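You operate a simulated robot arm through the tools that you are given. There is no shell and no other tool.

You run a simulated robot arm. Do the job below in one go: nothing can be reset, and whatever is moved stays where it is left.

TASK
Put things in order on the top of the green table. At the end: the grey box from the top of the green table stands on top of the banded mallet; the mark plate from the top of the green table stands where the grey box stood; the wax block from the top of the green table stands where the mark plate stood; the green stamp stands where the wax block stood; whatever was shut is shut again. Leave all else as you found it, and nothing knocked over.

Only the result counts: the job must be done as asked and must still hold three seconds after the hand-in. Knocking over, shifting, dropping, spilling or breaking anything else fails it.

THE ROBOT
A 6-joint arm with a two-finger gripper, fixed in place. Base frame: the origin is at the foot of the arm, x ahead of it, y to its left, z up; the work surface is at about z = 0. Lengths are in cm, angles in degrees, forces in N, time in s.
With the tool pointing down near the work surface it reaches from about 18 to 48 cm from the base axis. Its first joint turns from -66.0 to 66.0 degrees. Payload 1.76 kg.
The tool frame sits at the grasp point between the pads (the TCP): z along the fingers, y along the line on which they close. The tips reach 2.9 cm beyond it. The gripper opens to 8.2 cm; its body begins 5.8 cm behind the TCP.
Orientation is that of the tool frame in the base frame, as a unit quaternion [w, x, y, z]. With the fingers straight down and closing along the base's y, the tool's x points along the base's -x, its y along +y and its z along -z.

THE INTERFACE
- The arm moves only by the tool apply_moves. Its argument "deltas" is a list of rows, each a list of 7 numbers: the turn, a rotation vector about the tool's x, y, z in degrees, then the shift along the tool's x, y, z in cm, then the finger opening in cm, from 0 to 8.2. In form: [[wx, wy, wz, x, y, z, hand], ...]. A call has 1 to 20 rows; each row shifts and turns the commanded pose from where the row before left it, along the tool's axes as they then stand. A row lasts 0.2 s, in which the tool goes at most 5 cm and 8.6 degrees; a call with a longer step from one row to the next is refused whole, and so is a gripper value outside its range. A pose out of reach is approached as far as the arm can. The call stops where the force on the tool passes 40 N (or 10 N more than at its start, if that is more) or the arm is blocked; 0.2 s more then pass. Each finger travels about 20.35 cm/s and halts on what it meets, pressing with about 23 N; the grip force reading is that of the motor and also rises with nothing between the fingers. The clock runs only during rows and for 0.2 s after the last one: add rows that do not move to give the fingers time. It gives the time, the measured TCP pose, the force on the tool (base axes), the opening and the grip force at its end, in the units of the frame above (readings bear some noise), with the torque about the TCP (base axes, N m) and any sound that the robot's microphone picked up.
- Cameras (640 x 400 px; columns grow to the right, rows downward): "scene" is fixed at [5.86, 32.92, 43.3]; the picture's right is [-0.78, -0.63, 0.00], its down [-0.30, 0.37, -0.88] and it looks along [0.56, -0.68, -0.47] (base axes); focal length 214 px, centre (320, 200). "wrist" rides on the gripper at [7.9, 0.4, -8.9] in the tool frame; the picture's right is [-0.05, 1.00, 0.00], its down [-0.71, -0.04, -0.71] and it looks along [-0.71, -0.04, 0.71] (tool axes); focal length 256 px, centre (320, 200). There is no depth. A picture from a camera that has moved, and an enlarged one, comes with that camera's place and axes in the base frame and with its lens.
- get_image(camera): a new picture of that camera. It takes no simulated time.
- enlarge(camera, box): a new picture of the part [left, top, right, bottom] of that camera's present view, enlarged. It takes no simulated time.
- sign_off(): hands the job in; it is judged then, once.

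Nothing tells you positions but the pictures and the camera data. Unless the task says otherwise, let go and move clear before handing in.

The tools are called after "Call:" as name(argument=value, ...) on one line, values as JSON. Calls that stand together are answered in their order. apply_moves: Moves the arm, as the interface text tells. Its arguments: {"type":"object","properties":{"deltas":{"type":"array","items":{"type":"array","items":{"type":"number"}}}},"required":["deltas"]} The other tools are called the same way: get_image (camera) takes a picture; enlarge (camera, box) takes an enlarged picture of a part of a camera's view; sign_off () hands the job in.

At the start:

```text
clock: 0.0
ee_pos: [20.75, -12.62, 34.11]
ee_rot: [0.001, -0.001, 1.0, 0.001]
force: [0.1, -0.6, -0.3]
torque: [-0.05, 0.0, 0.01]
finger_gap: 8.2
grip_force: 0.2
```

scene: 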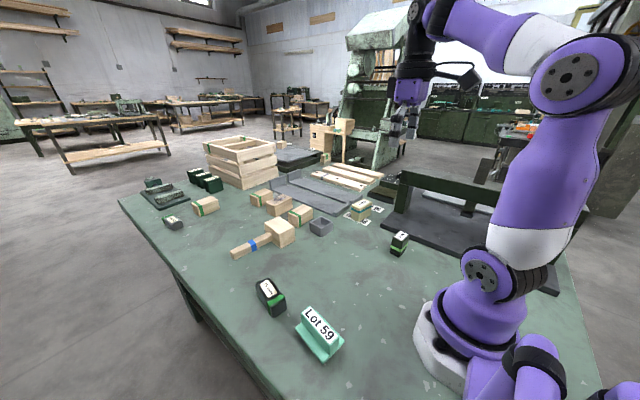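
wrist: 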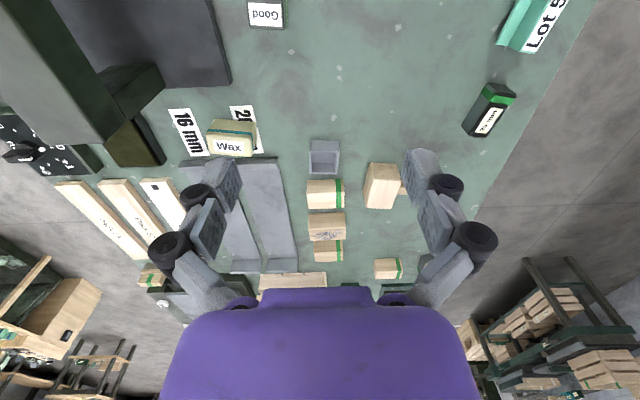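

I see a green table with a wax block, small wooden blocks, a grey open box, a mallet with a blue band, a "Lot 59" green thing, and some black stamps. I'll look closer before moving.

Call:
enlarge(camera="scene", box=[220, 170, 420, 295])

Call:
enlarge(camera="scene", box=[120, 120, 280, 220])

Call:
enlarge(camera="scene", box=[220, 220, 440, 380])

Call:
enlarge(camera="wrist", box=[160, 60, 480, 300])

Call:
enlarge(camera="wrist", box=[420, 0, 620, 160])

Call:
enlarge(camera="wrist", box=[0, 80, 200, 240])

```text
3.20 times, centred on (320, 232) of scene
camera zoom: at [5.86, 32.92, 43.3], right [-0.78, -0.63, 0.0], down [-0.3, 0.37, -0.88], along [0.56, -0.68, -0.47], focal length 686 px, centre (320, 96)
```

zoom: 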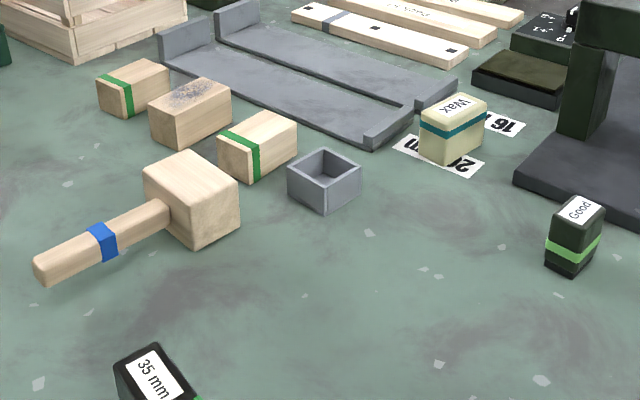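

```text
4.00 times, centred on (200, 170) of scene
camera zoom: at [5.86, 32.92, 43.3], right [-0.78, -0.63, 0.0], down [-0.3, 0.37, -0.88], along [0.56, -0.68, -0.47], focal length 858 px, centre (800, 320)
```

zoom: 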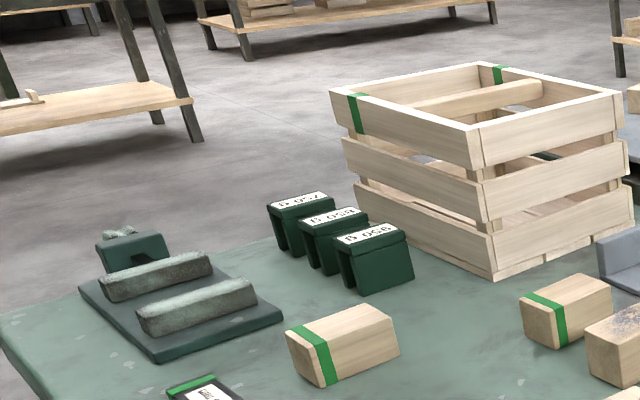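

```text
2.50 times, centred on (330, 300) of scene
camera zoom: at [5.86, 32.92, 43.3], right [-0.78, -0.63, 0.0], down [-0.3, 0.37, -0.88], along [0.56, -0.68, -0.47], focal length 536 px, centre (295, -50)
```

zoom: 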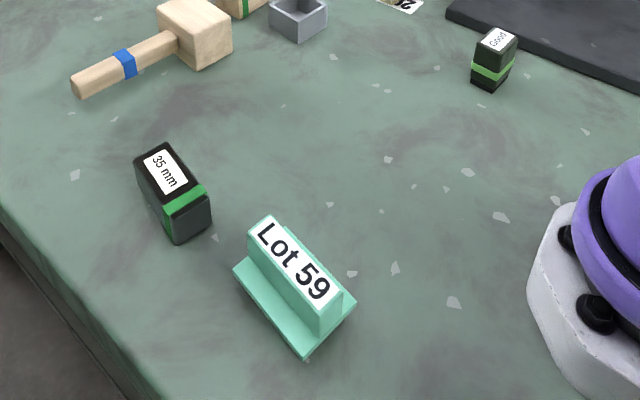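

```text
1.67 times, centred on (320, 180) of wrist
camera zoom: at [12.68, -12.31, 43.1], right [0.05, 1.0, 0.0], down [0.7, -0.04, 0.71], along [0.71, -0.04, -0.71], focal length 427 px, centre (320, 233)
```

zoom: 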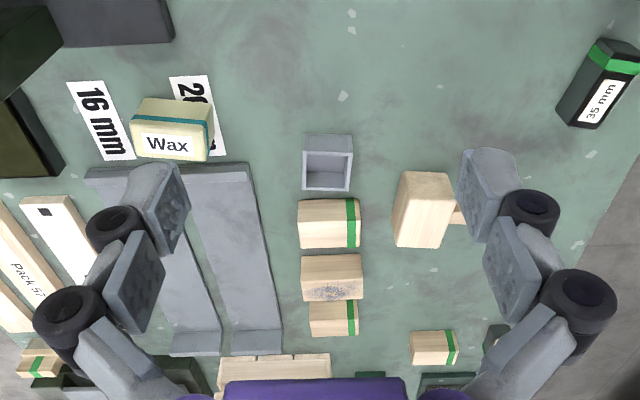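

```text
2.50 times, centred on (520, 80) of wrist
camera zoom: at [12.68, -12.31, 43.1], right [0.05, 1.0, 0.0], down [0.7, -0.04, 0.71], along [0.71, -0.04, -0.71], focal length 640 px, centre (-180, 500)
```

zoom: 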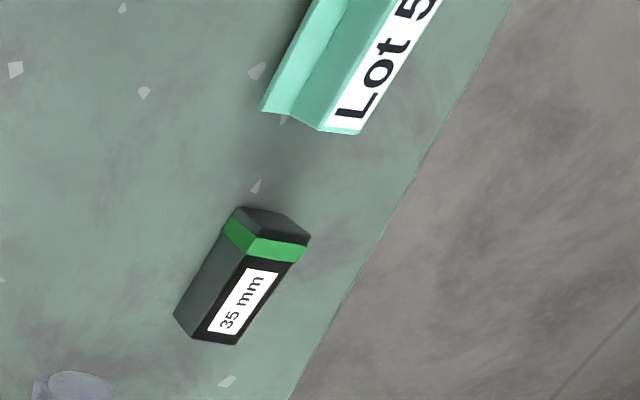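

```text
2.50 times, centred on (100, 160) of wrist
camera zoom: at [12.68, -12.31, 43.1], right [0.05, 1.0, 0.0], down [0.7, -0.04, 0.71], along [0.71, -0.04, -0.71], focal length 640 px, centre (870, 300)
```

zoom: 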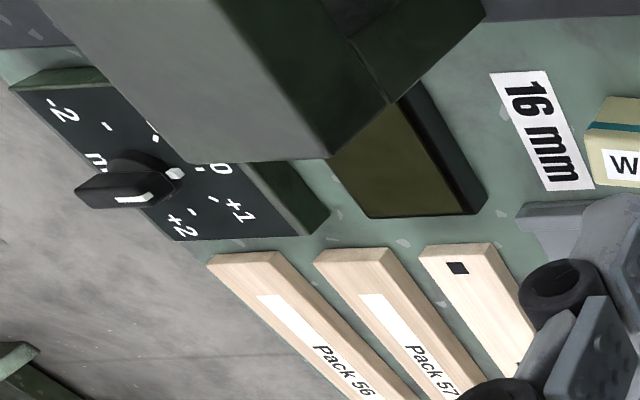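

I need to identify the "mark plate", the "green stamp" and whatever is shut, so I'll inspect the rest of the view before moving.

Call:
enlarge(camera="scene", box=[260, 110, 420, 210])

Call:
enlarge(camera="scene", box=[370, 150, 570, 300])

Call:
enlarge(camera="wrist", box=[0, 220, 160, 400])

Call:
enlarge(camera="wrist", box=[460, 220, 640, 400])

Call:
enlarge(camera="wrist", box=[180, 0, 340, 100])

Call:
enlarge(camera="scene", box=[130, 160, 230, 240])

Call:
enlarge(camera="scene", box=[480, 60, 640, 180])

Call:
enlarge(camera="scene", box=[0, 60, 260, 180])

```text
4.00 times, centred on (340, 160) of scene
camera zoom: at [5.86, 32.92, 43.3], right [-0.78, -0.63, 0.0], down [-0.3, 0.37, -0.88], along [0.56, -0.68, -0.47], focal length 858 px, centre (240, 360)
```

zoom: 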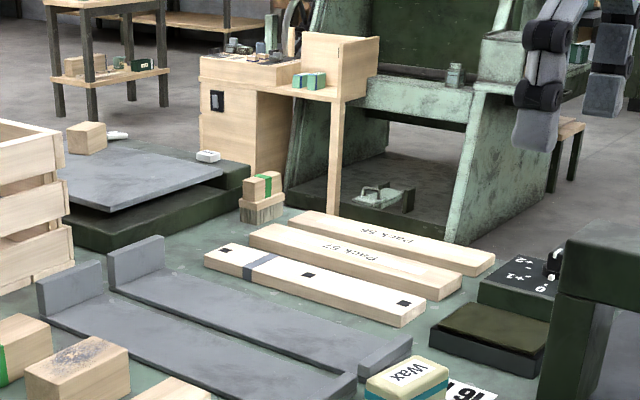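

```text
2.67 times, centred on (470, 225) of scene
camera zoom: at [5.86, 32.92, 43.3], right [-0.78, -0.63, 0.0], down [-0.3, 0.37, -0.88], along [0.56, -0.68, -0.47], focal length 572 px, centre (-80, 133)
```

zoom: 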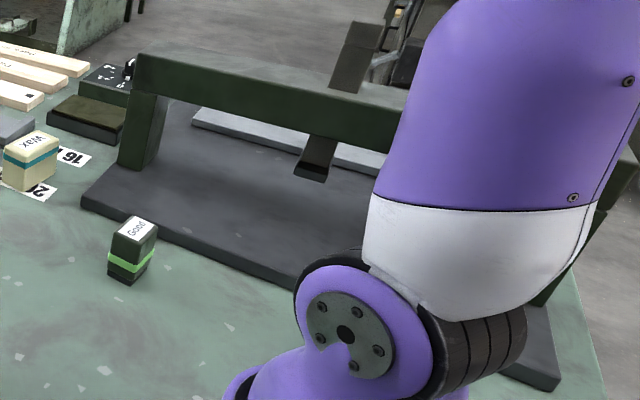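

```text
2.22 times, centred on (80, 310) of wrist
camera zoom: at [12.68, -12.31, 43.1], right [0.05, 1.0, 0.0], down [0.7, -0.04, 0.71], along [0.71, -0.04, -0.71], focal length 569 px, centre (853, -44)
```

zoom: 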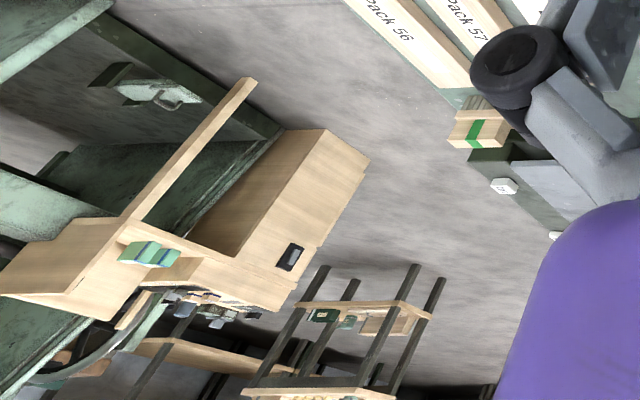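

```text
2.22 times, centred on (550, 310) of wrist
camera zoom: at [12.68, -12.31, 43.1], right [0.05, 1.0, 0.0], down [0.7, -0.04, 0.71], along [0.71, -0.04, -0.71], focal length 569 px, centre (-191, -44)
```

zoom: 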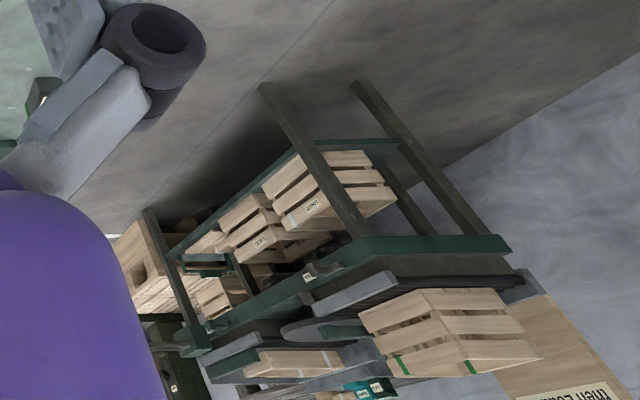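

```text
4.00 times, centred on (260, 50) of wrist
camera zoom: at [12.68, -12.31, 43.1], right [0.05, 1.0, 0.0], down [0.7, -0.04, 0.71], along [0.71, -0.04, -0.71], focal length 1024 px, centre (560, 800)
```

zoom: 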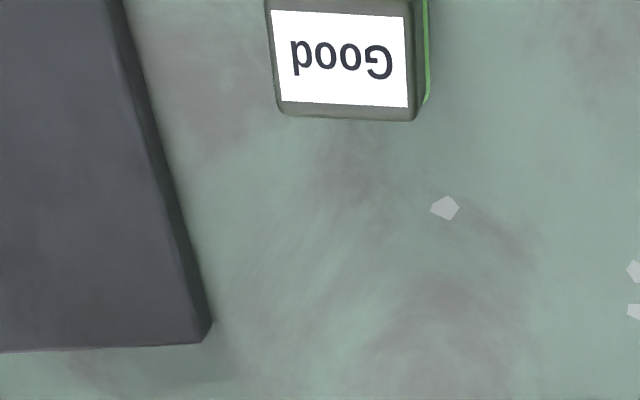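

```text
5.00 times, centred on (180, 200) of scene
camera zoom: at [5.86, 32.92, 43.3], right [-0.78, -0.63, 0.0], down [-0.3, 0.37, -0.88], along [0.56, -0.68, -0.47], focal length 1072 px, centre (1020, 200)
```

zoom: 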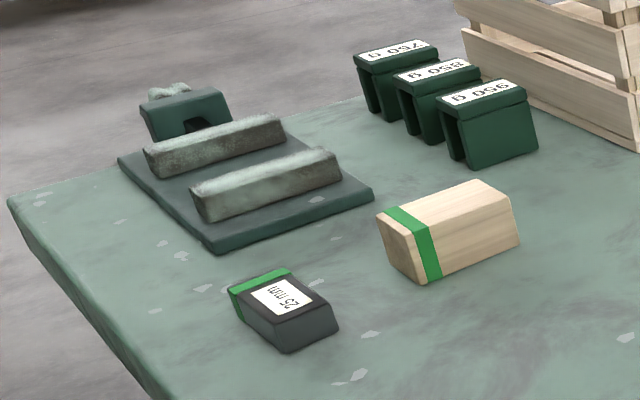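

```text
3.33 times, centred on (560, 120) of scene
camera zoom: at [5.86, 32.92, 43.3], right [-0.78, -0.63, 0.0], down [-0.3, 0.37, -0.88], along [0.56, -0.68, -0.47], focal length 715 px, centre (-480, 467)
```

zoom: 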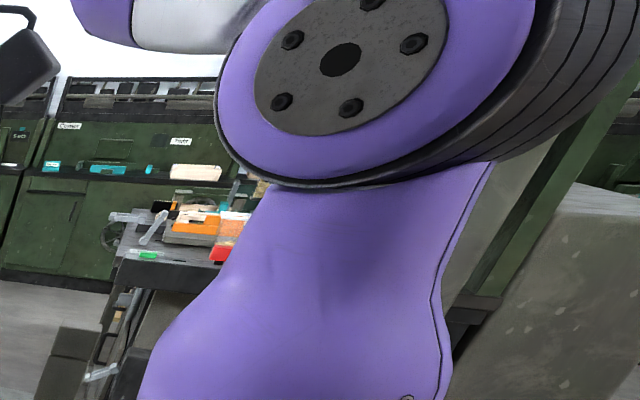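

```text
2.46 times, centred on (130, 120) of scene
camera zoom: at [5.86, 32.92, 43.3], right [-0.78, -0.63, 0.0], down [-0.3, 0.37, -0.88], along [0.56, -0.68, -0.47], focal length 528 px, centre (788, 397)
```

zoom: 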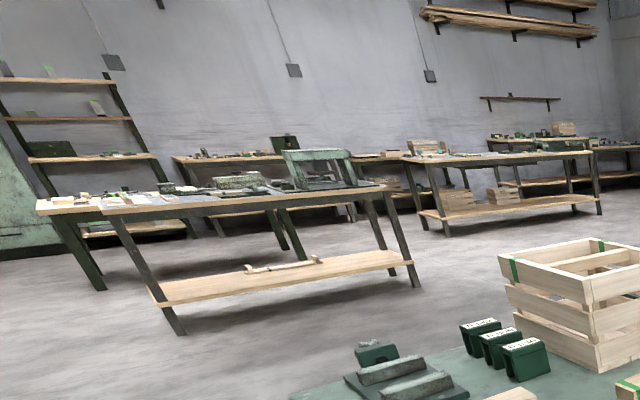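

The grey box is near (42.6, -13), the wax near (37.6, -30), "Lot 59" near (21, 14.6), the "Good" stamp near (19.5, -20.5) and the mallet head near (50, -1.7). Next I'll move the wrist camera over the left side for a closer look at Lot 59 and the black gauge.

Call:
apply_moves(deltas=[[0, 0, 0, 0, 4, 0, 8.2], [0, 8.3, 0, 0, 5, 0, 8.2], [0, 8.3, 0, 0, 5, 0, 8.2], [0, 8.3, 0, 0, 5, 0, 8.2], [0, 0, 0, 0, 4, 0, 8.2], [0, 0, 0, 0, 0, 0, 8.2]])

Call:
get_image(camera="wrist")

Call:
get_image(camera="scene")

```text
clock: 1.4
ee_pos: [19.99, 10.27, 28.43]
ee_rot: [-0.213, 0.0, 0.977, 0.0]
force: [-0.5, -0.5, 1.0]
torque: [-0.03, 0.01, -0.02]
finger_gap: 8.19
grip_force: 0.1
out of reach, approached as far as the arm can: row 3, 4
```

```text
taken
camera wrist: at [16.49, 10.69, 39.8], right [0.05, 1.0, -0.02], down [0.94, -0.04, 0.35], along [0.35, -0.04, -0.94], focal length 256 px, centre (320, 200)
```

wrist: 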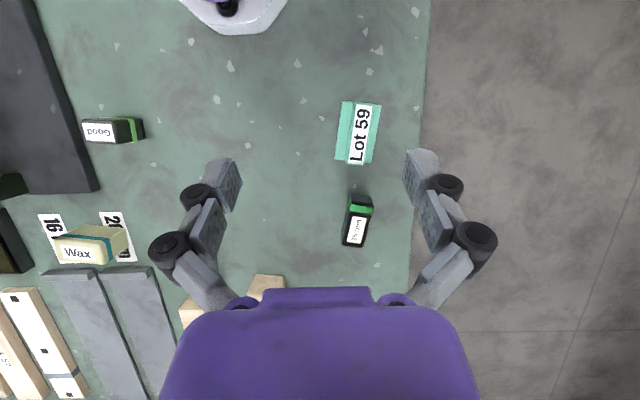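

```text
taken
```

scene: 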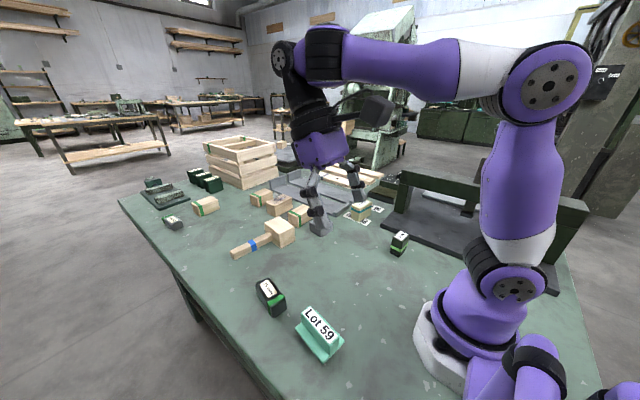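

The camera now sees Lot 59, the 35 mm gauge, the "Good" stamp and the wax from above. I'll enlarge these for shapes and exact positions.

Call:
enlarge(camera="wrist", box=[280, 80, 440, 180])

Call:
enlarge(camera="wrist", box=[60, 90, 220, 190])

Call:
enlarge(camera="wrist", box=[0, 190, 160, 290])

Call:
enlarge(camera="scene", box=[280, 290, 360, 370])

Call:
enlarge(camera="scene", box=[375, 215, 425, 265])

Call:
enlarge(camera="scene", box=[335, 190, 395, 230])

```text
4.00 times, centred on (360, 130) of wrist
camera zoom: at [16.49, 10.69, 39.8], right [0.05, 1.0, -0.02], down [0.94, -0.04, 0.35], along [0.35, -0.04, -0.94], focal length 1024 px, centre (160, 480)
```

zoom: 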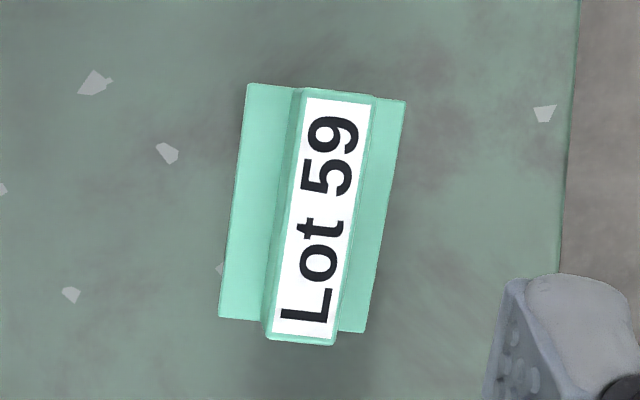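

```text
4.00 times, centred on (140, 140) of wrist
camera zoom: at [16.49, 10.69, 39.8], right [0.05, 1.0, -0.02], down [0.94, -0.04, 0.35], along [0.35, -0.04, -0.94], focal length 1024 px, centre (1040, 440)
```

zoom: 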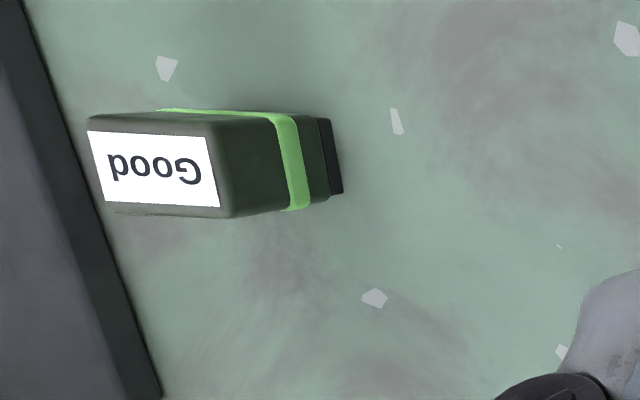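

```text
4.00 times, centred on (80, 240) of wrist
camera zoom: at [16.49, 10.69, 39.8], right [0.05, 1.0, -0.02], down [0.94, -0.04, 0.35], along [0.35, -0.04, -0.94], focal length 1024 px, centre (1280, 40)
```

zoom: 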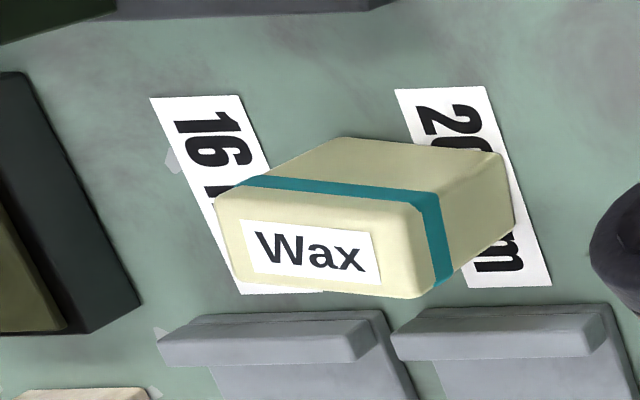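

```text
5.00 times, centred on (320, 330) of scene
camera zoom: at [5.86, 32.92, 43.3], right [-0.78, -0.63, 0.0], down [-0.3, 0.37, -0.88], along [0.56, -0.68, -0.47], focal length 1072 px, centre (320, -450)
```

zoom: 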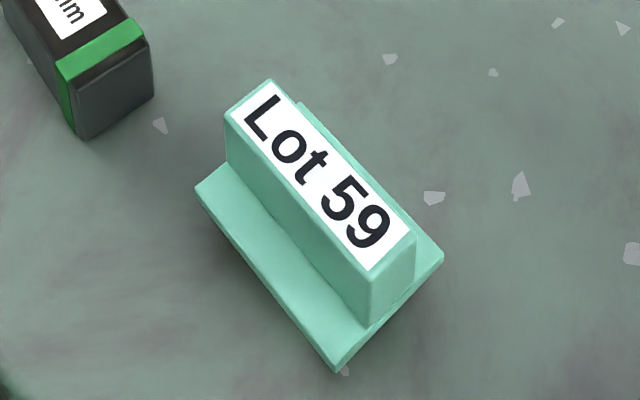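

```text
8.00 times, centred on (400, 240) of scene
camera zoom: at [5.86, 32.92, 43.3], right [-0.78, -0.63, 0.0], down [-0.3, 0.37, -0.88], along [0.56, -0.68, -0.47], focal length 1716 px, centre (-320, -120)
```

zoom: 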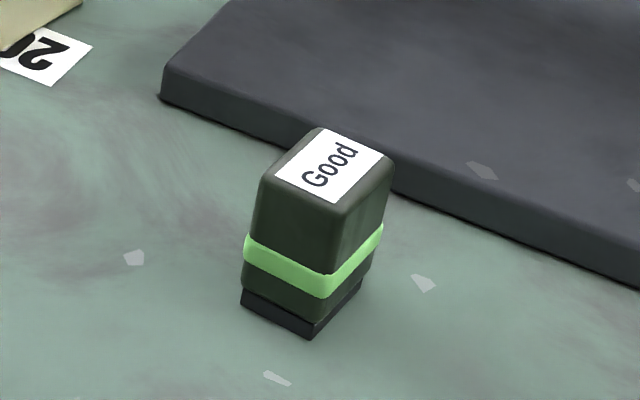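

```text
10.00 times, centred on (365, 210) of scene
camera zoom: at [5.86, 32.92, 43.3], right [-0.78, -0.63, 0.0], down [-0.3, 0.37, -0.88], along [0.56, -0.68, -0.47], focal length 2145 px, centre (-130, 100)
```

zoom: 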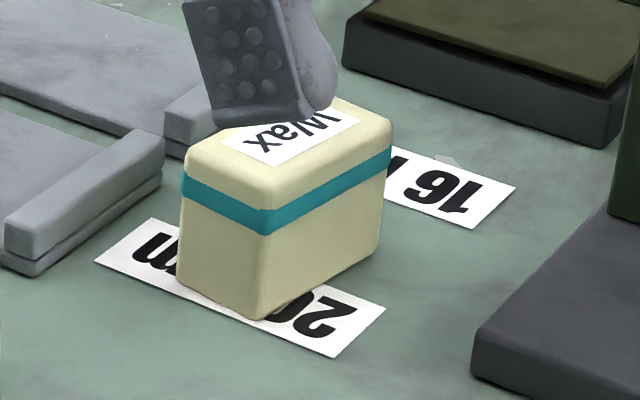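

Lot 59 reads slightly differently from the two cameras, as if it sits above the table plane. I'll check the scene camera against the visible fingertips and look at Lot 59 closely.

Call:
enlarge(camera="scene", box=[280, 130, 400, 250])

Call:
enlarge(camera="scene", box=[240, 270, 300, 330])

Call:
enlarge(camera="wrist", box=[320, 170, 400, 260])

```text
3.33 times, centred on (340, 190) of scene
camera zoom: at [5.86, 32.92, 43.3], right [-0.78, -0.63, 0.0], down [-0.3, 0.37, -0.88], along [0.56, -0.68, -0.47], focal length 715 px, centre (253, 233)
```

zoom: 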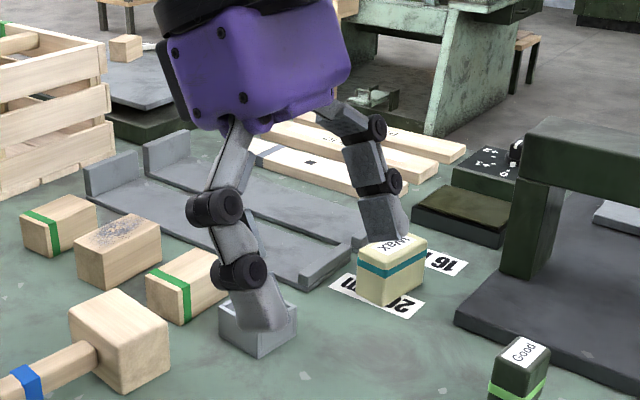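

```text
6.67 times, centred on (270, 300) of scene
camera zoom: at [5.86, 32.92, 43.3], right [-0.78, -0.63, 0.0], down [-0.3, 0.37, -0.88], along [0.56, -0.68, -0.47], focal length 1430 px, centre (653, -467)
```

zoom: 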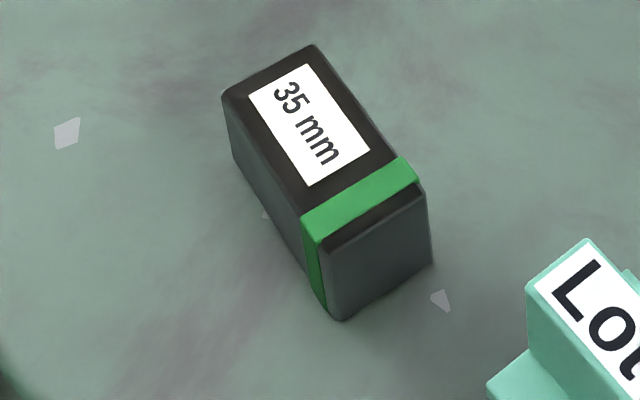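

```text
4.44 times, centred on (360, 215) of wrist
camera zoom: at [16.49, 10.69, 39.8], right [0.05, 1.0, -0.02], down [0.94, -0.04, 0.35], along [0.35, -0.04, -0.94], focal length 1138 px, centre (142, 133)
```

zoom: 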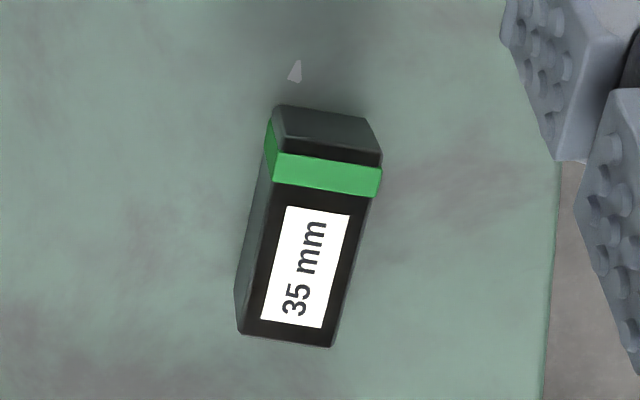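

The 35 mm gauge triangulates well, so both cameras can be trusted. Lot 59's plate really does sit about 2.5–3 cm above the table, so I'll look at it from a low side angle to see what is underneath.

Call:
apply_moves(deltas=[[0, -8.2, 0, 0, -3, 0, 8.2], [0, -8.2, 0, 0, -3, 0, 8.2], [0, -8.2, 0, 0, -2.3, 0, 8.2], [0, 0, -8.5, 0, 0, 0, 8.2], [0, 0, -8.5, 0, 0, 0, 8.2], [0, 0, -8.5, 0, 0, 0, 8.2], [0, 0, -8.5, 0, 0, 0, 8.2], [0, 0, -8.5, 0, 0, 0, 8.2], [0, 0, -8.5, 0, 0, 0, 8.2], [0, 0, -8.5, 0, 0, 0, 8.2], [0, 0, -8.5, 0, 0, 0, 8.2], [0, 0, -8.5, 0, 0, 0, 8.2], [0, 0, -8.5, 0, 0, 0, 8.2], [0, 0, -5, 0, 0, 0, 8.2], [0, 0, 0, 0, 0, 4, 8.2], [0, 0, 0, 0, 0, 4, 8.2], [0, 0, 0, 0, 0, 4, 8.2], [0, 0, 0, 0, 0, 0, 8.2]])

Call:
get_image(camera="wrist")

```text
clock: 5.2
ee_pos: [19.98, 2.0, 16.44]
ee_rot: [0.001, 0.708, -0.706, 0.0]
force: [0.3, 0.4, 0.2]
torque: [0.02, 0.0, -0.03]
finger_gap: 8.2
grip_force: 0.1
```

```text
taken
camera wrist: at [19.54, -6.06, 25.41], right [-1.0, 0.05, 0.0], down [0.04, 0.71, 0.71], along [0.03, 0.71, -0.71], focal length 256 px, centre (320, 200)
```

wrist: 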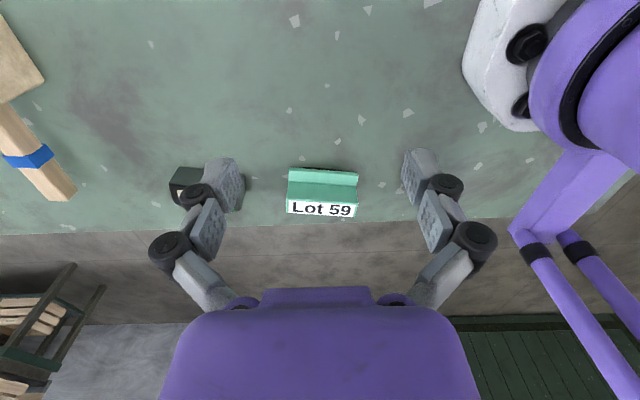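

Lot 59 is in view from the side with a dark gap under its plate edge. I'll tilt up and go lower for a clearer look.

Call:
apply_moves(deltas=[[0, -8.3, 0, 0, 0, 0, 8.2], [0, -8.3, 0, 0, 0, 0, 8.2], [0, -8.3, 0, 0, 0, 0, 8.2], [0, 0, 0, 1.5, 0, 3.2, 8.2], [0, 0, 0, 1.5, 0, 3.2, 8.2], [0, 0, 0, 0, 0, 0, 8.2]])

Call:
get_image(camera="wrist")

Call:
enlarge(camera="wrist", box=[240, 80, 400, 200])

```text
clock: 6.6
ee_pos: [20.04, 2.14, 9.45]
ee_rot: [-0.15, 0.691, -0.69, -0.154]
force: [0.3, 0.3, -0.1]
torque: [-0.01, -0.04, -0.01]
finger_gap: 8.2
grip_force: 0.1
```

```text
taken
camera wrist: at [19.46, -9.1, 14.19], right [-1.0, 0.05, 0.03], down [0.04, 0.34, 0.94], along [0.04, 0.94, -0.34], focal length 256 px, centre (320, 200)
```

wrist: 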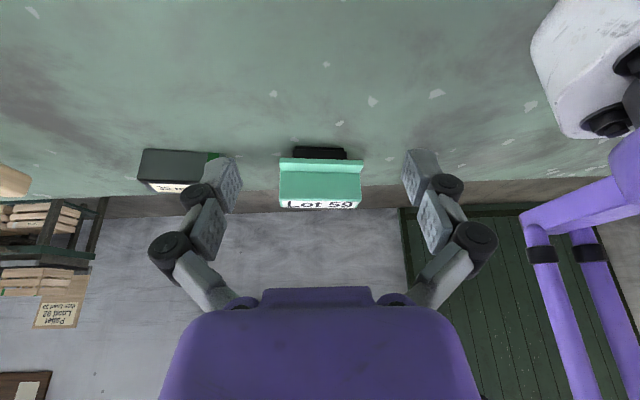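

```text
3.33 times, centred on (320, 140) of wrist
camera zoom: at [19.46, -9.1, 14.19], right [-1.0, 0.05, 0.03], down [0.04, 0.34, 0.94], along [0.04, 0.94, -0.34], focal length 853 px, centre (320, 400)
```

zoom: 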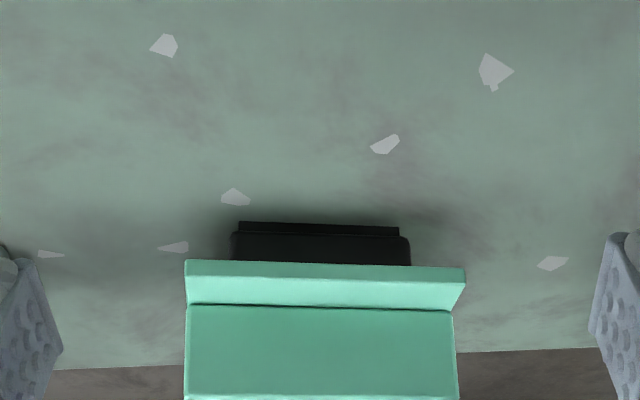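

There's a black stepped foot under the teal plate. I'll zoom further and from a bit closer to see whether it is part of it or a separate thing.

Call:
apply_moves(deltas=[[0, -8.3, 0, 0, 0, 0, 8.2], [0, 0, 0, 0, 0, 2, 8.2], [0, 0, 0, 0, 0, 0, 8.2]])

Call:
enlarge(camera="wrist", box=[260, 80, 380, 190])

Call:
enlarge(camera="scene", box=[290, 300, 350, 370])

```text
clock: 7.4
ee_pos: [20.04, 3.0, 7.78]
ee_rot: [-0.201, 0.678, -0.677, -0.203]
force: [0.2, 1.1, -0.4]
torque: [-0.01, -0.02, -0.02]
finger_gap: 8.2
grip_force: 0.2
```

```text
3.64 times, centred on (320, 135) of wrist
camera zoom: at [19.45, -8.59, 10.9], right [-1.0, 0.04, 0.03], down [0.04, 0.2, 0.98], along [0.04, 0.98, -0.2], focal length 931 px, centre (320, 436)
```

zoom: 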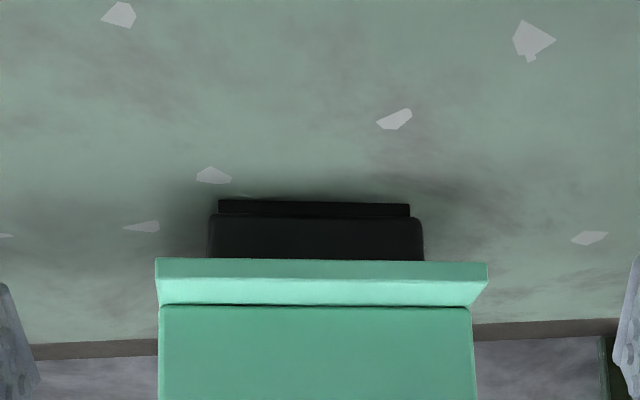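

```text
5.71 times, centred on (320, 335) of scene
camera zoom: at [5.86, 32.92, 43.3], right [-0.78, -0.63, 0.0], down [-0.3, 0.37, -0.88], along [0.56, -0.68, -0.47], focal length 1226 px, centre (320, -571)
```

zoom: 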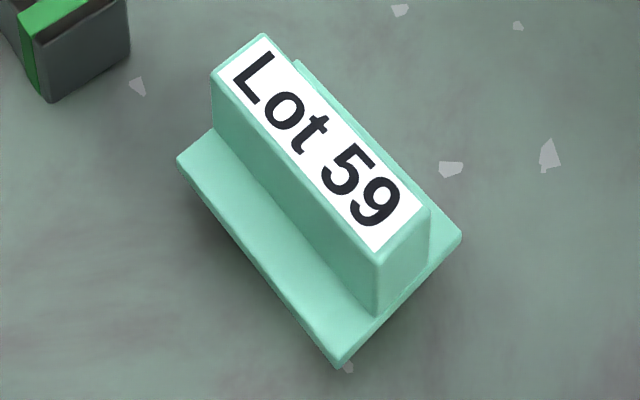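

The black foot looks like the printing face of Lot 59, the same style as the "Good" stamp's black foot. I'll confirm when I lift it. Next I'll view the grey box and mallet from above.

Call:
apply_moves(deltas=[[0, 8.3, 0, 0, 0, -2, 8.2], [0, 8.3, 0, 0, 0, -2, 8.2], [0, 8.3, 0, 0, 0, -2, 8.2], [0, 8.3, 0, 0, 0, -4, 8.2], [0, 0, 8.5, 0, 0, -4, 8.2], [0, 0, 8.5, 0, 0, -4, 8.2], [0, 0, 8.5, 0, 0, 0, 8.2], [0, 0, 8.5, 0, 0, 0, 8.2], [0, 0, 8.5, 0, 0, 0, 8.2], [0, 0, 8.5, 0, 0, 0, 8.2], [0, 0, 8.5, 0, 0, 0, 8.2], [0, 0, 8.5, 0, 0, 0, 8.2], [0, 0, 8.5, 0, 0, 0, 8.2], [0, 0, 8.5, 0, 0, 0, 8.2], [0, 0, 5, 0, 0, 0, 8.2], [0, 0, 0, -4, -3, 0, 8.2], [0, 0, 0, -4, -3, 0, 8.2], [0, 0, 0, -2, -3, 0, 8.2], [0, 0, 0, 0, 0, 0, 8.2]])

Call:
get_image(camera="wrist")

Call:
get_image(camera="scene")

```text
clock: 11.4
ee_pos: [30.01, -9.04, 25.16]
ee_rot: [-0.001, -0.002, 1.0, -0.001]
force: [0.1, -0.8, 0.5]
torque: [0.03, -0.02, 0.01]
finger_gap: 8.2
grip_force: 0.0
```

```text
taken
camera wrist: at [22.07, -8.7, 34.15], right [0.05, 1.0, 0.0], down [0.71, -0.04, 0.71], along [0.7, -0.04, -0.71], focal length 256 px, centre (320, 200)
```

wrist: 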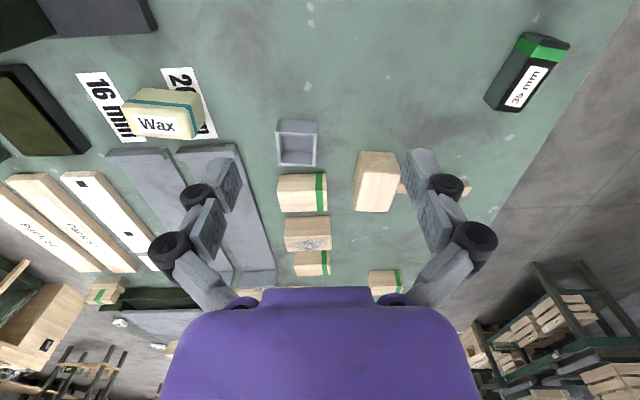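

```text
taken
```

scene: 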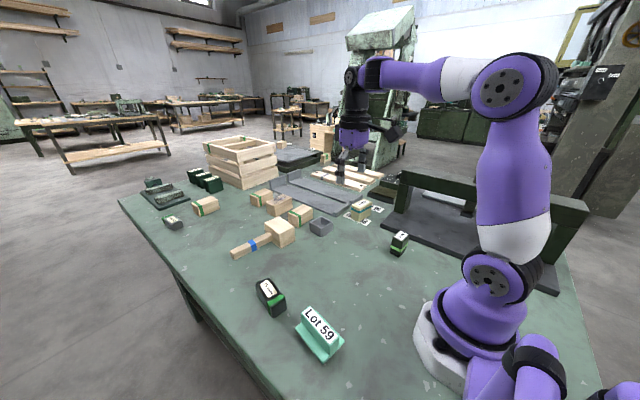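

Now I have clear views of the grey box, the mallet and the wax. I'll enlarge them for measurement.

Call:
enlarge(camera="wrist", box=[260, 105, 420, 225])

Call:
enlarge(camera="scene", box=[225, 200, 345, 275])

Call:
enlarge(camera="wrist", box=[60, 50, 260, 175])

Call:
enlarge(camera="scene", box=[335, 190, 395, 230])

```text
3.33 times, centred on (340, 165) of wrist
camera zoom: at [22.07, -8.7, 34.15], right [0.05, 1.0, 0.0], down [0.71, -0.04, 0.71], along [0.7, -0.04, -0.71], focal length 853 px, centre (253, 317)
```

zoom: 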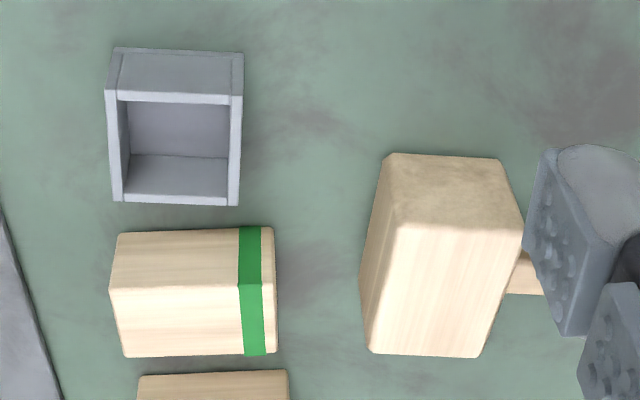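

```text
5.33 times, centred on (285, 238) of scene
camera zoom: at [5.86, 32.92, 43.3], right [-0.78, -0.63, 0.0], down [-0.3, 0.37, -0.88], along [0.56, -0.68, -0.47], focal length 1144 px, centre (507, 0)
```

zoom: 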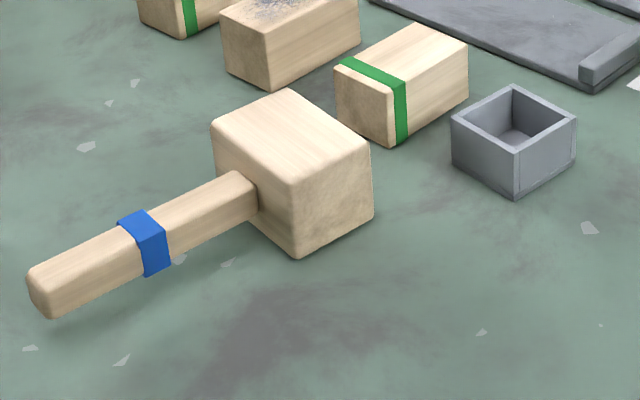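

```text
3.20 times, centred on (160, 112) of wrist
camera zoom: at [22.07, -8.7, 34.15], right [0.05, 1.0, 0.0], down [0.71, -0.04, 0.71], along [0.7, -0.04, -0.71], focal length 819 px, centre (832, 480)
```

zoom: 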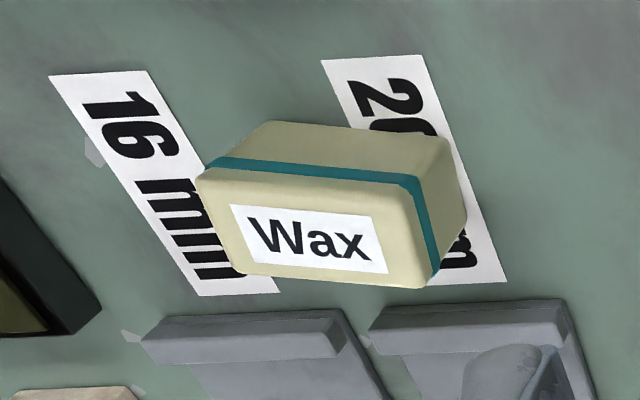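

```text
10.00 times, centred on (365, 210) of scene
camera zoom: at [5.86, 32.92, 43.3], right [-0.78, -0.63, 0.0], down [-0.3, 0.37, -0.88], along [0.56, -0.68, -0.47], focal length 2145 px, centre (-130, 100)
```

zoom: 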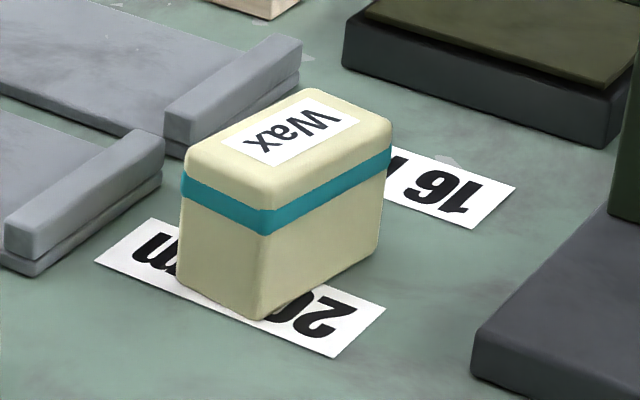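

Estimates: the grey box is centred at about (42.5, -13.1), 5.5 cm square and 3.65 high, yaw about -6°. The mallet head top is at about (49.9, -1.5), z≈5.4. The mallet is at the edge of reach, so I'll take the box with the tool tilted outward 15°, starting by hovering above it.

Call:
apply_moves(deltas=[[0, 0, 6, 0, 0, 0, 8.2], [0, -7.5, 0, 0, 0, 0, 8.2], [0, -7.5, 0, 0, 0, 0, 8.2], [0, 0, 0, -1.8, -0.55, 3.2, 8.2], [0, 0, 0, -1.8, -0.55, 3.2, 8.2], [0, 0, 0, -1.8, -0.55, 3.2, 8.2], [0, 0, 0, -1.8, -0.55, 3.2, 8.2], [0, 0, 0, -1.8, -0.53, 3.2, 8.2], [0, 0, 0, 0, 0, 0, 8.2]])

Call:
get_image(camera="wrist")

Call:
enlarge(camera="scene", box=[260, 160, 380, 250])

```text
clock: 13.4
ee_pos: [42.63, -13.09, 11.9]
ee_rot: [0.128, 0.051, 0.99, -0.007]
force: [-0.3, -0.3, 0.2]
torque: [0.05, 0.01, 0.01]
finger_gap: 8.22
grip_force: 0.0
```

```text
taken
camera wrist: at [32.55, -11.71, 18.62], right [0.15, 0.99, 0.01], down [0.49, -0.09, 0.86], along [0.86, -0.13, -0.5], focal length 256 px, centre (320, 200)
```

wrist: 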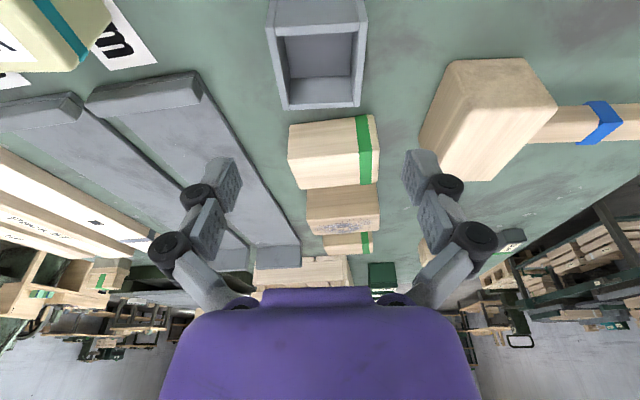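

```text
4.44 times, centred on (320, 205) of scene
camera zoom: at [5.86, 32.92, 43.3], right [-0.78, -0.63, 0.0], down [-0.3, 0.37, -0.88], along [0.56, -0.68, -0.47], focal length 953 px, centre (320, 178)
```

zoom: 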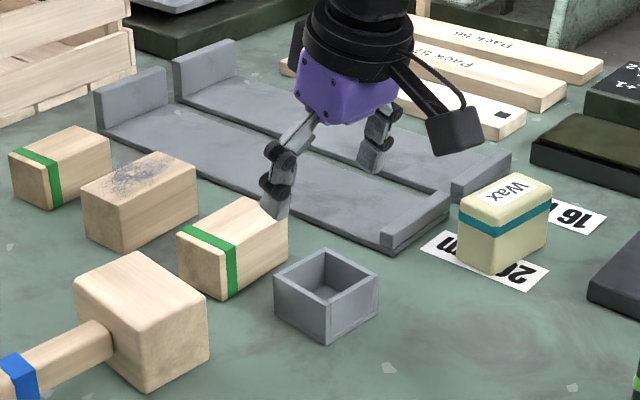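

The box is centred between the fingers. I'll descend around it and close.

Call:
apply_moves(deltas=[[0, 0, 0, 0.8, 0, 2.9, 8.2], [0, 0, 0, 0.75, 0, 2.8, 8.2], [0, 0, 0, 0.45, 0, 1.7, 8.2], [0, 0, 0, 0.23, 0, 0.9, 8.2], [0, 0, 0, 0, 0, 0, 8.2]])

Call:
get_image(camera="wrist")

Call:
enlarge(camera="scene", box=[260, 160, 380, 250])

```text
clock: 14.6
ee_pos: [42.44, -13.12, 3.42]
ee_rot: [0.129, 0.051, 0.99, -0.006]
force: [0.6, -0.3, 0.3]
torque: [0.02, 0.01, -0.01]
finger_gap: 8.21
grip_force: 0.0
```

```text
taken
camera wrist: at [32.52, -11.74, 10.02], right [0.15, 0.99, 0.01], down [0.5, -0.09, 0.86], along [0.85, -0.13, -0.5], focal length 256 px, centre (320, 200)
```

wrist: 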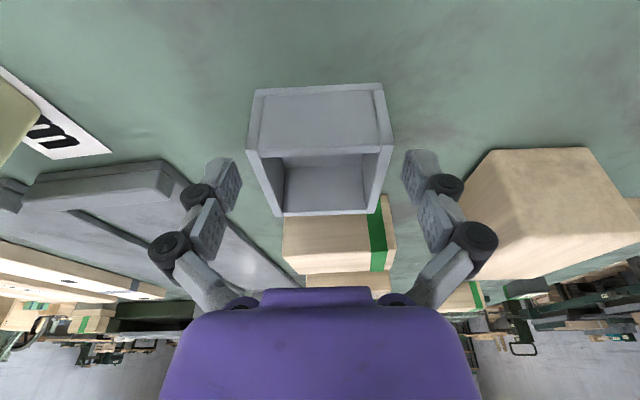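

```text
4.44 times, centred on (320, 205) of scene
camera zoom: at [5.86, 32.92, 43.3], right [-0.78, -0.63, 0.0], down [-0.3, 0.37, -0.88], along [0.56, -0.68, -0.47], focal length 953 px, centre (320, 178)
```

zoom: 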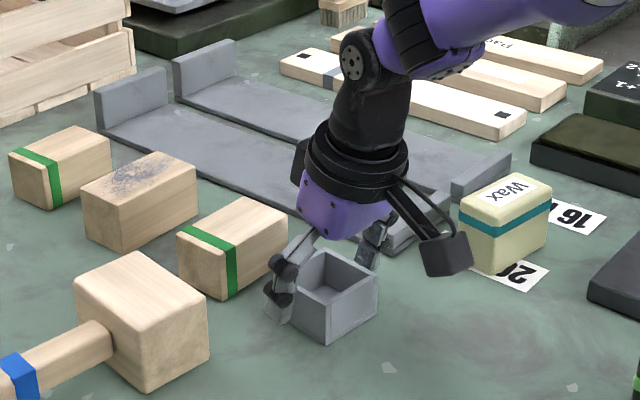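

The fingers straddle the box. Closing now.

Call:
apply_moves(deltas=[[0, 0, 0, 0, 0, 0, 4.5], [0, 0, 0, 0, 0, 0, 4.5], [0, 0, 0, 0, 0, 0, 4.5]])

Call:
get_image(camera="wrist")

```text
clock: 15.4
ee_pos: [42.57, -13.14, 3.41]
ee_rot: [0.13, 0.051, 0.99, -0.007]
force: [0.2, -1.3, 11.0]
torque: [0.02, -0.03, -0.01]
finger_gap: 5.51
grip_force: 23.1
```

```text
taken
camera wrist: at [32.55, -11.76, 10.08], right [0.15, 0.99, 0.01], down [0.49, -0.09, 0.87], along [0.86, -0.13, -0.5], focal length 256 px, centre (320, 200)
```

wrist: 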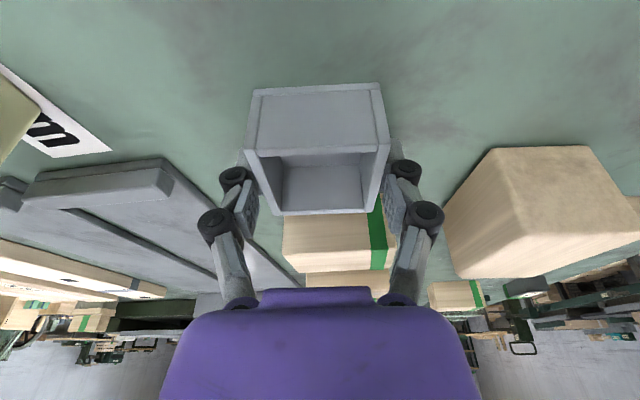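

The grip is firm at a 5.5 cm gap. I'll lift straight up and check.

Call:
apply_moves(deltas=[[0, 0, 0, -0.26, 0, -0.97, 4.5], [0, 0, 0, -0.52, 0, -1.93, 4.5], [0, 0, 0, -0.65, 0, -2.4, 4.5], [0, 0, 0, -0.65, 0, -2.4, 4.5], [0, 0, 0, -0.4, 0, -1.5, 4.5], [0, 0, 0, 0, 0, 0, 4.5]])

Call:
get_image(camera="wrist")

Call:
enlarge(camera="scene", box=[240, 140, 400, 260])

```text
clock: 16.8
ee_pos: [42.66, -13.12, 12.98]
ee_rot: [0.129, 0.051, 0.99, -0.007]
force: [-0.2, -0.4, 0.3]
torque: [-0.01, 0.0, 0.02]
finger_gap: 5.48
grip_force: 23.5
```

```text
taken
camera wrist: at [32.56, -11.78, 19.6], right [0.15, 0.99, 0.01], down [0.5, -0.09, 0.86], along [0.85, -0.13, -0.5], focal length 256 px, centre (320, 200)
```

wrist: 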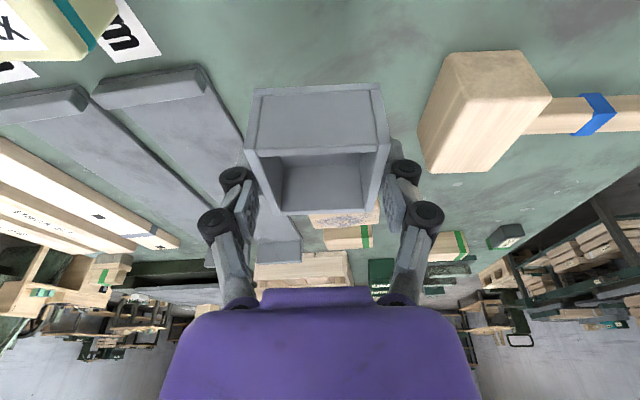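

```text
3.33 times, centred on (320, 200) of scene
camera zoom: at [5.86, 32.92, 43.3], right [-0.78, -0.63, 0.0], down [-0.3, 0.37, -0.88], along [0.56, -0.68, -0.47], focal length 715 px, centre (320, 200)
```

zoom: 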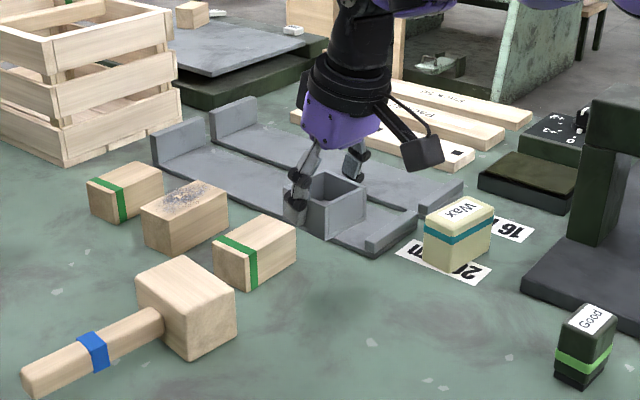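

The box is held level. I'll carry it over the mallet head at a clear height.

Call:
apply_moves(deltas=[[0, 0, 0, -0.9, 2.05, 0.25, 4.5], [0, 0, 0, -0.94, 2.05, 0.25, 4.5], [0, 0, 0, -0.94, 2.05, 0.25, 4.5], [0, 0, 0, -0.94, 2.05, 0.25, 4.5], [0, 0, 0, -0.94, 2.05, 0.25, 4.5], [0, 0, 0, -0.93, 2.05, 0.25, 4.5], [0, 0, 0, 0, 0, 0, 4.5]])

Call:
get_image(camera="wrist")

Call:
enlarge(camera="scene", box=[210, 150, 370, 270])

```text
clock: 18.4
ee_pos: [49.55, -1.46, 12.9]
ee_rot: [0.129, 0.052, 0.99, -0.007]
force: [1.4, 0.1, -0.4]
torque: [0.01, 0.03, -0.01]
finger_gap: 5.48
grip_force: 23.0
```

```text
taken
camera wrist: at [39.54, -0.05, 19.57], right [0.15, 0.99, 0.01], down [0.49, -0.09, 0.86], along [0.85, -0.13, -0.5], focal length 256 px, centre (320, 200)
```

wrist: 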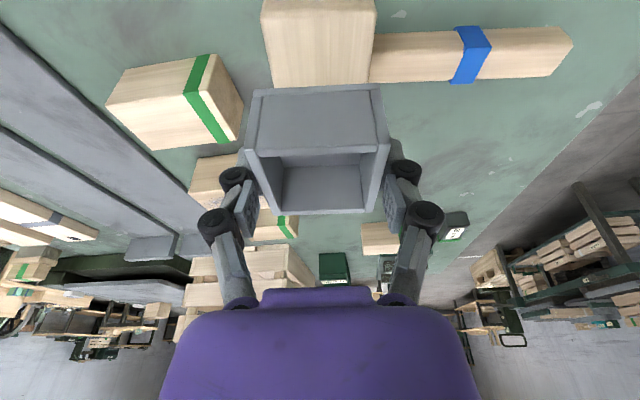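

```text
3.33 times, centred on (290, 210) of scene
camera zoom: at [5.86, 32.92, 43.3], right [-0.78, -0.63, 0.0], down [-0.3, 0.37, -0.88], along [0.56, -0.68, -0.47], focal length 715 px, centre (420, 167)
```

zoom: 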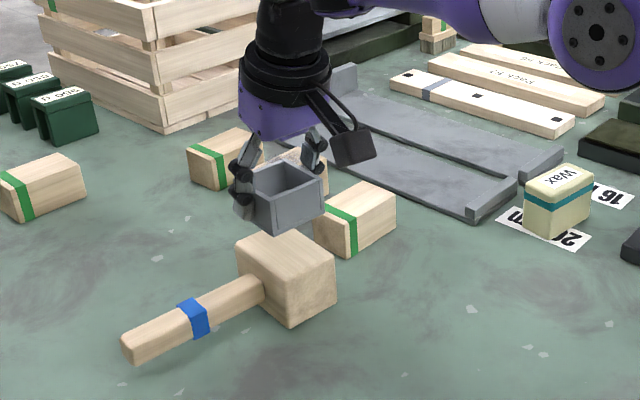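

The box is right over the mallet head. I'll lower it to just above contact.

Call:
apply_moves(deltas=[[0, 0, 0, 0.36, 0, 1.48, 4.5], [0, 0, 0, 0.36, 0, 1.48, 4.5], [0, 0, 0, 0.13, 0, 0.48, 4.5], [0, 0, 0, 0, 0, 0, 4.5]])

Call:
enlarge(camera="scene", box=[230, 180, 330, 260])

Call:
get_image(camera="wrist")

```text
clock: 19.4
ee_pos: [49.77, -1.41, 9.25]
ee_rot: [0.129, 0.05, 0.99, -0.007]
force: [-0.8, -0.3, -1.0]
torque: [0.03, 0.02, 0.01]
finger_gap: 5.49
grip_force: 22.5
```

```text
5.00 times, centred on (280, 220) of scene
camera zoom: at [5.86, 32.92, 43.3], right [-0.78, -0.63, 0.0], down [-0.3, 0.37, -0.88], along [0.56, -0.68, -0.47], focal length 1072 px, centre (520, 100)
```

zoom: 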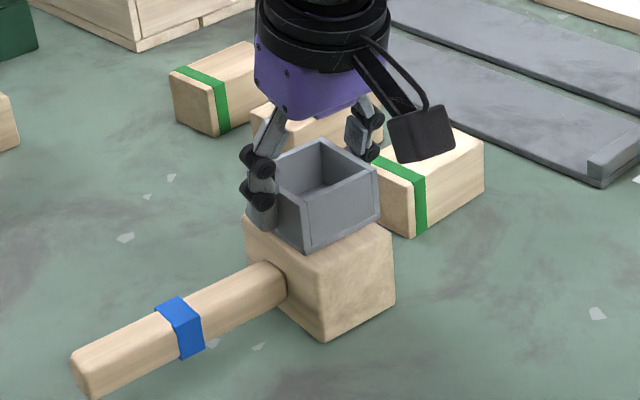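

```text
taken
camera wrist: at [39.67, -0.1, 16.01], right [0.15, 0.99, 0.01], down [0.5, -0.09, 0.86], along [0.85, -0.13, -0.5], focal length 256 px, centre (320, 200)
```

wrist: 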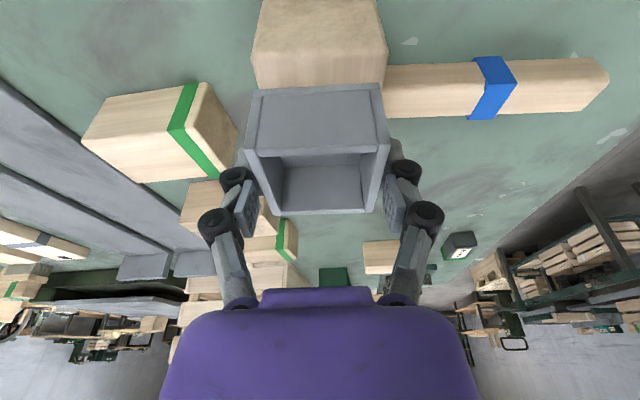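

It is about half a centimetre above contact. I'll lower in small steps and watch the force.

Call:
apply_moves(deltas=[[0, 0, 0, 0.04, 0, 0.145, 4.5], [0, 0, 0, 0.04, 0, 0.145, 4.5], [0, 0, 0, 0, 0, 0, 4.5]])

```text
clock: 20.2
ee_pos: [49.81, -1.46, 9.25]
ee_rot: [0.13, 0.051, 0.99, -0.007]
force: [-5.1, -0.9, 17.0]
torque: [0.02, 0.17, 0.01]
finger_gap: 5.54
grip_force: 23.4
```

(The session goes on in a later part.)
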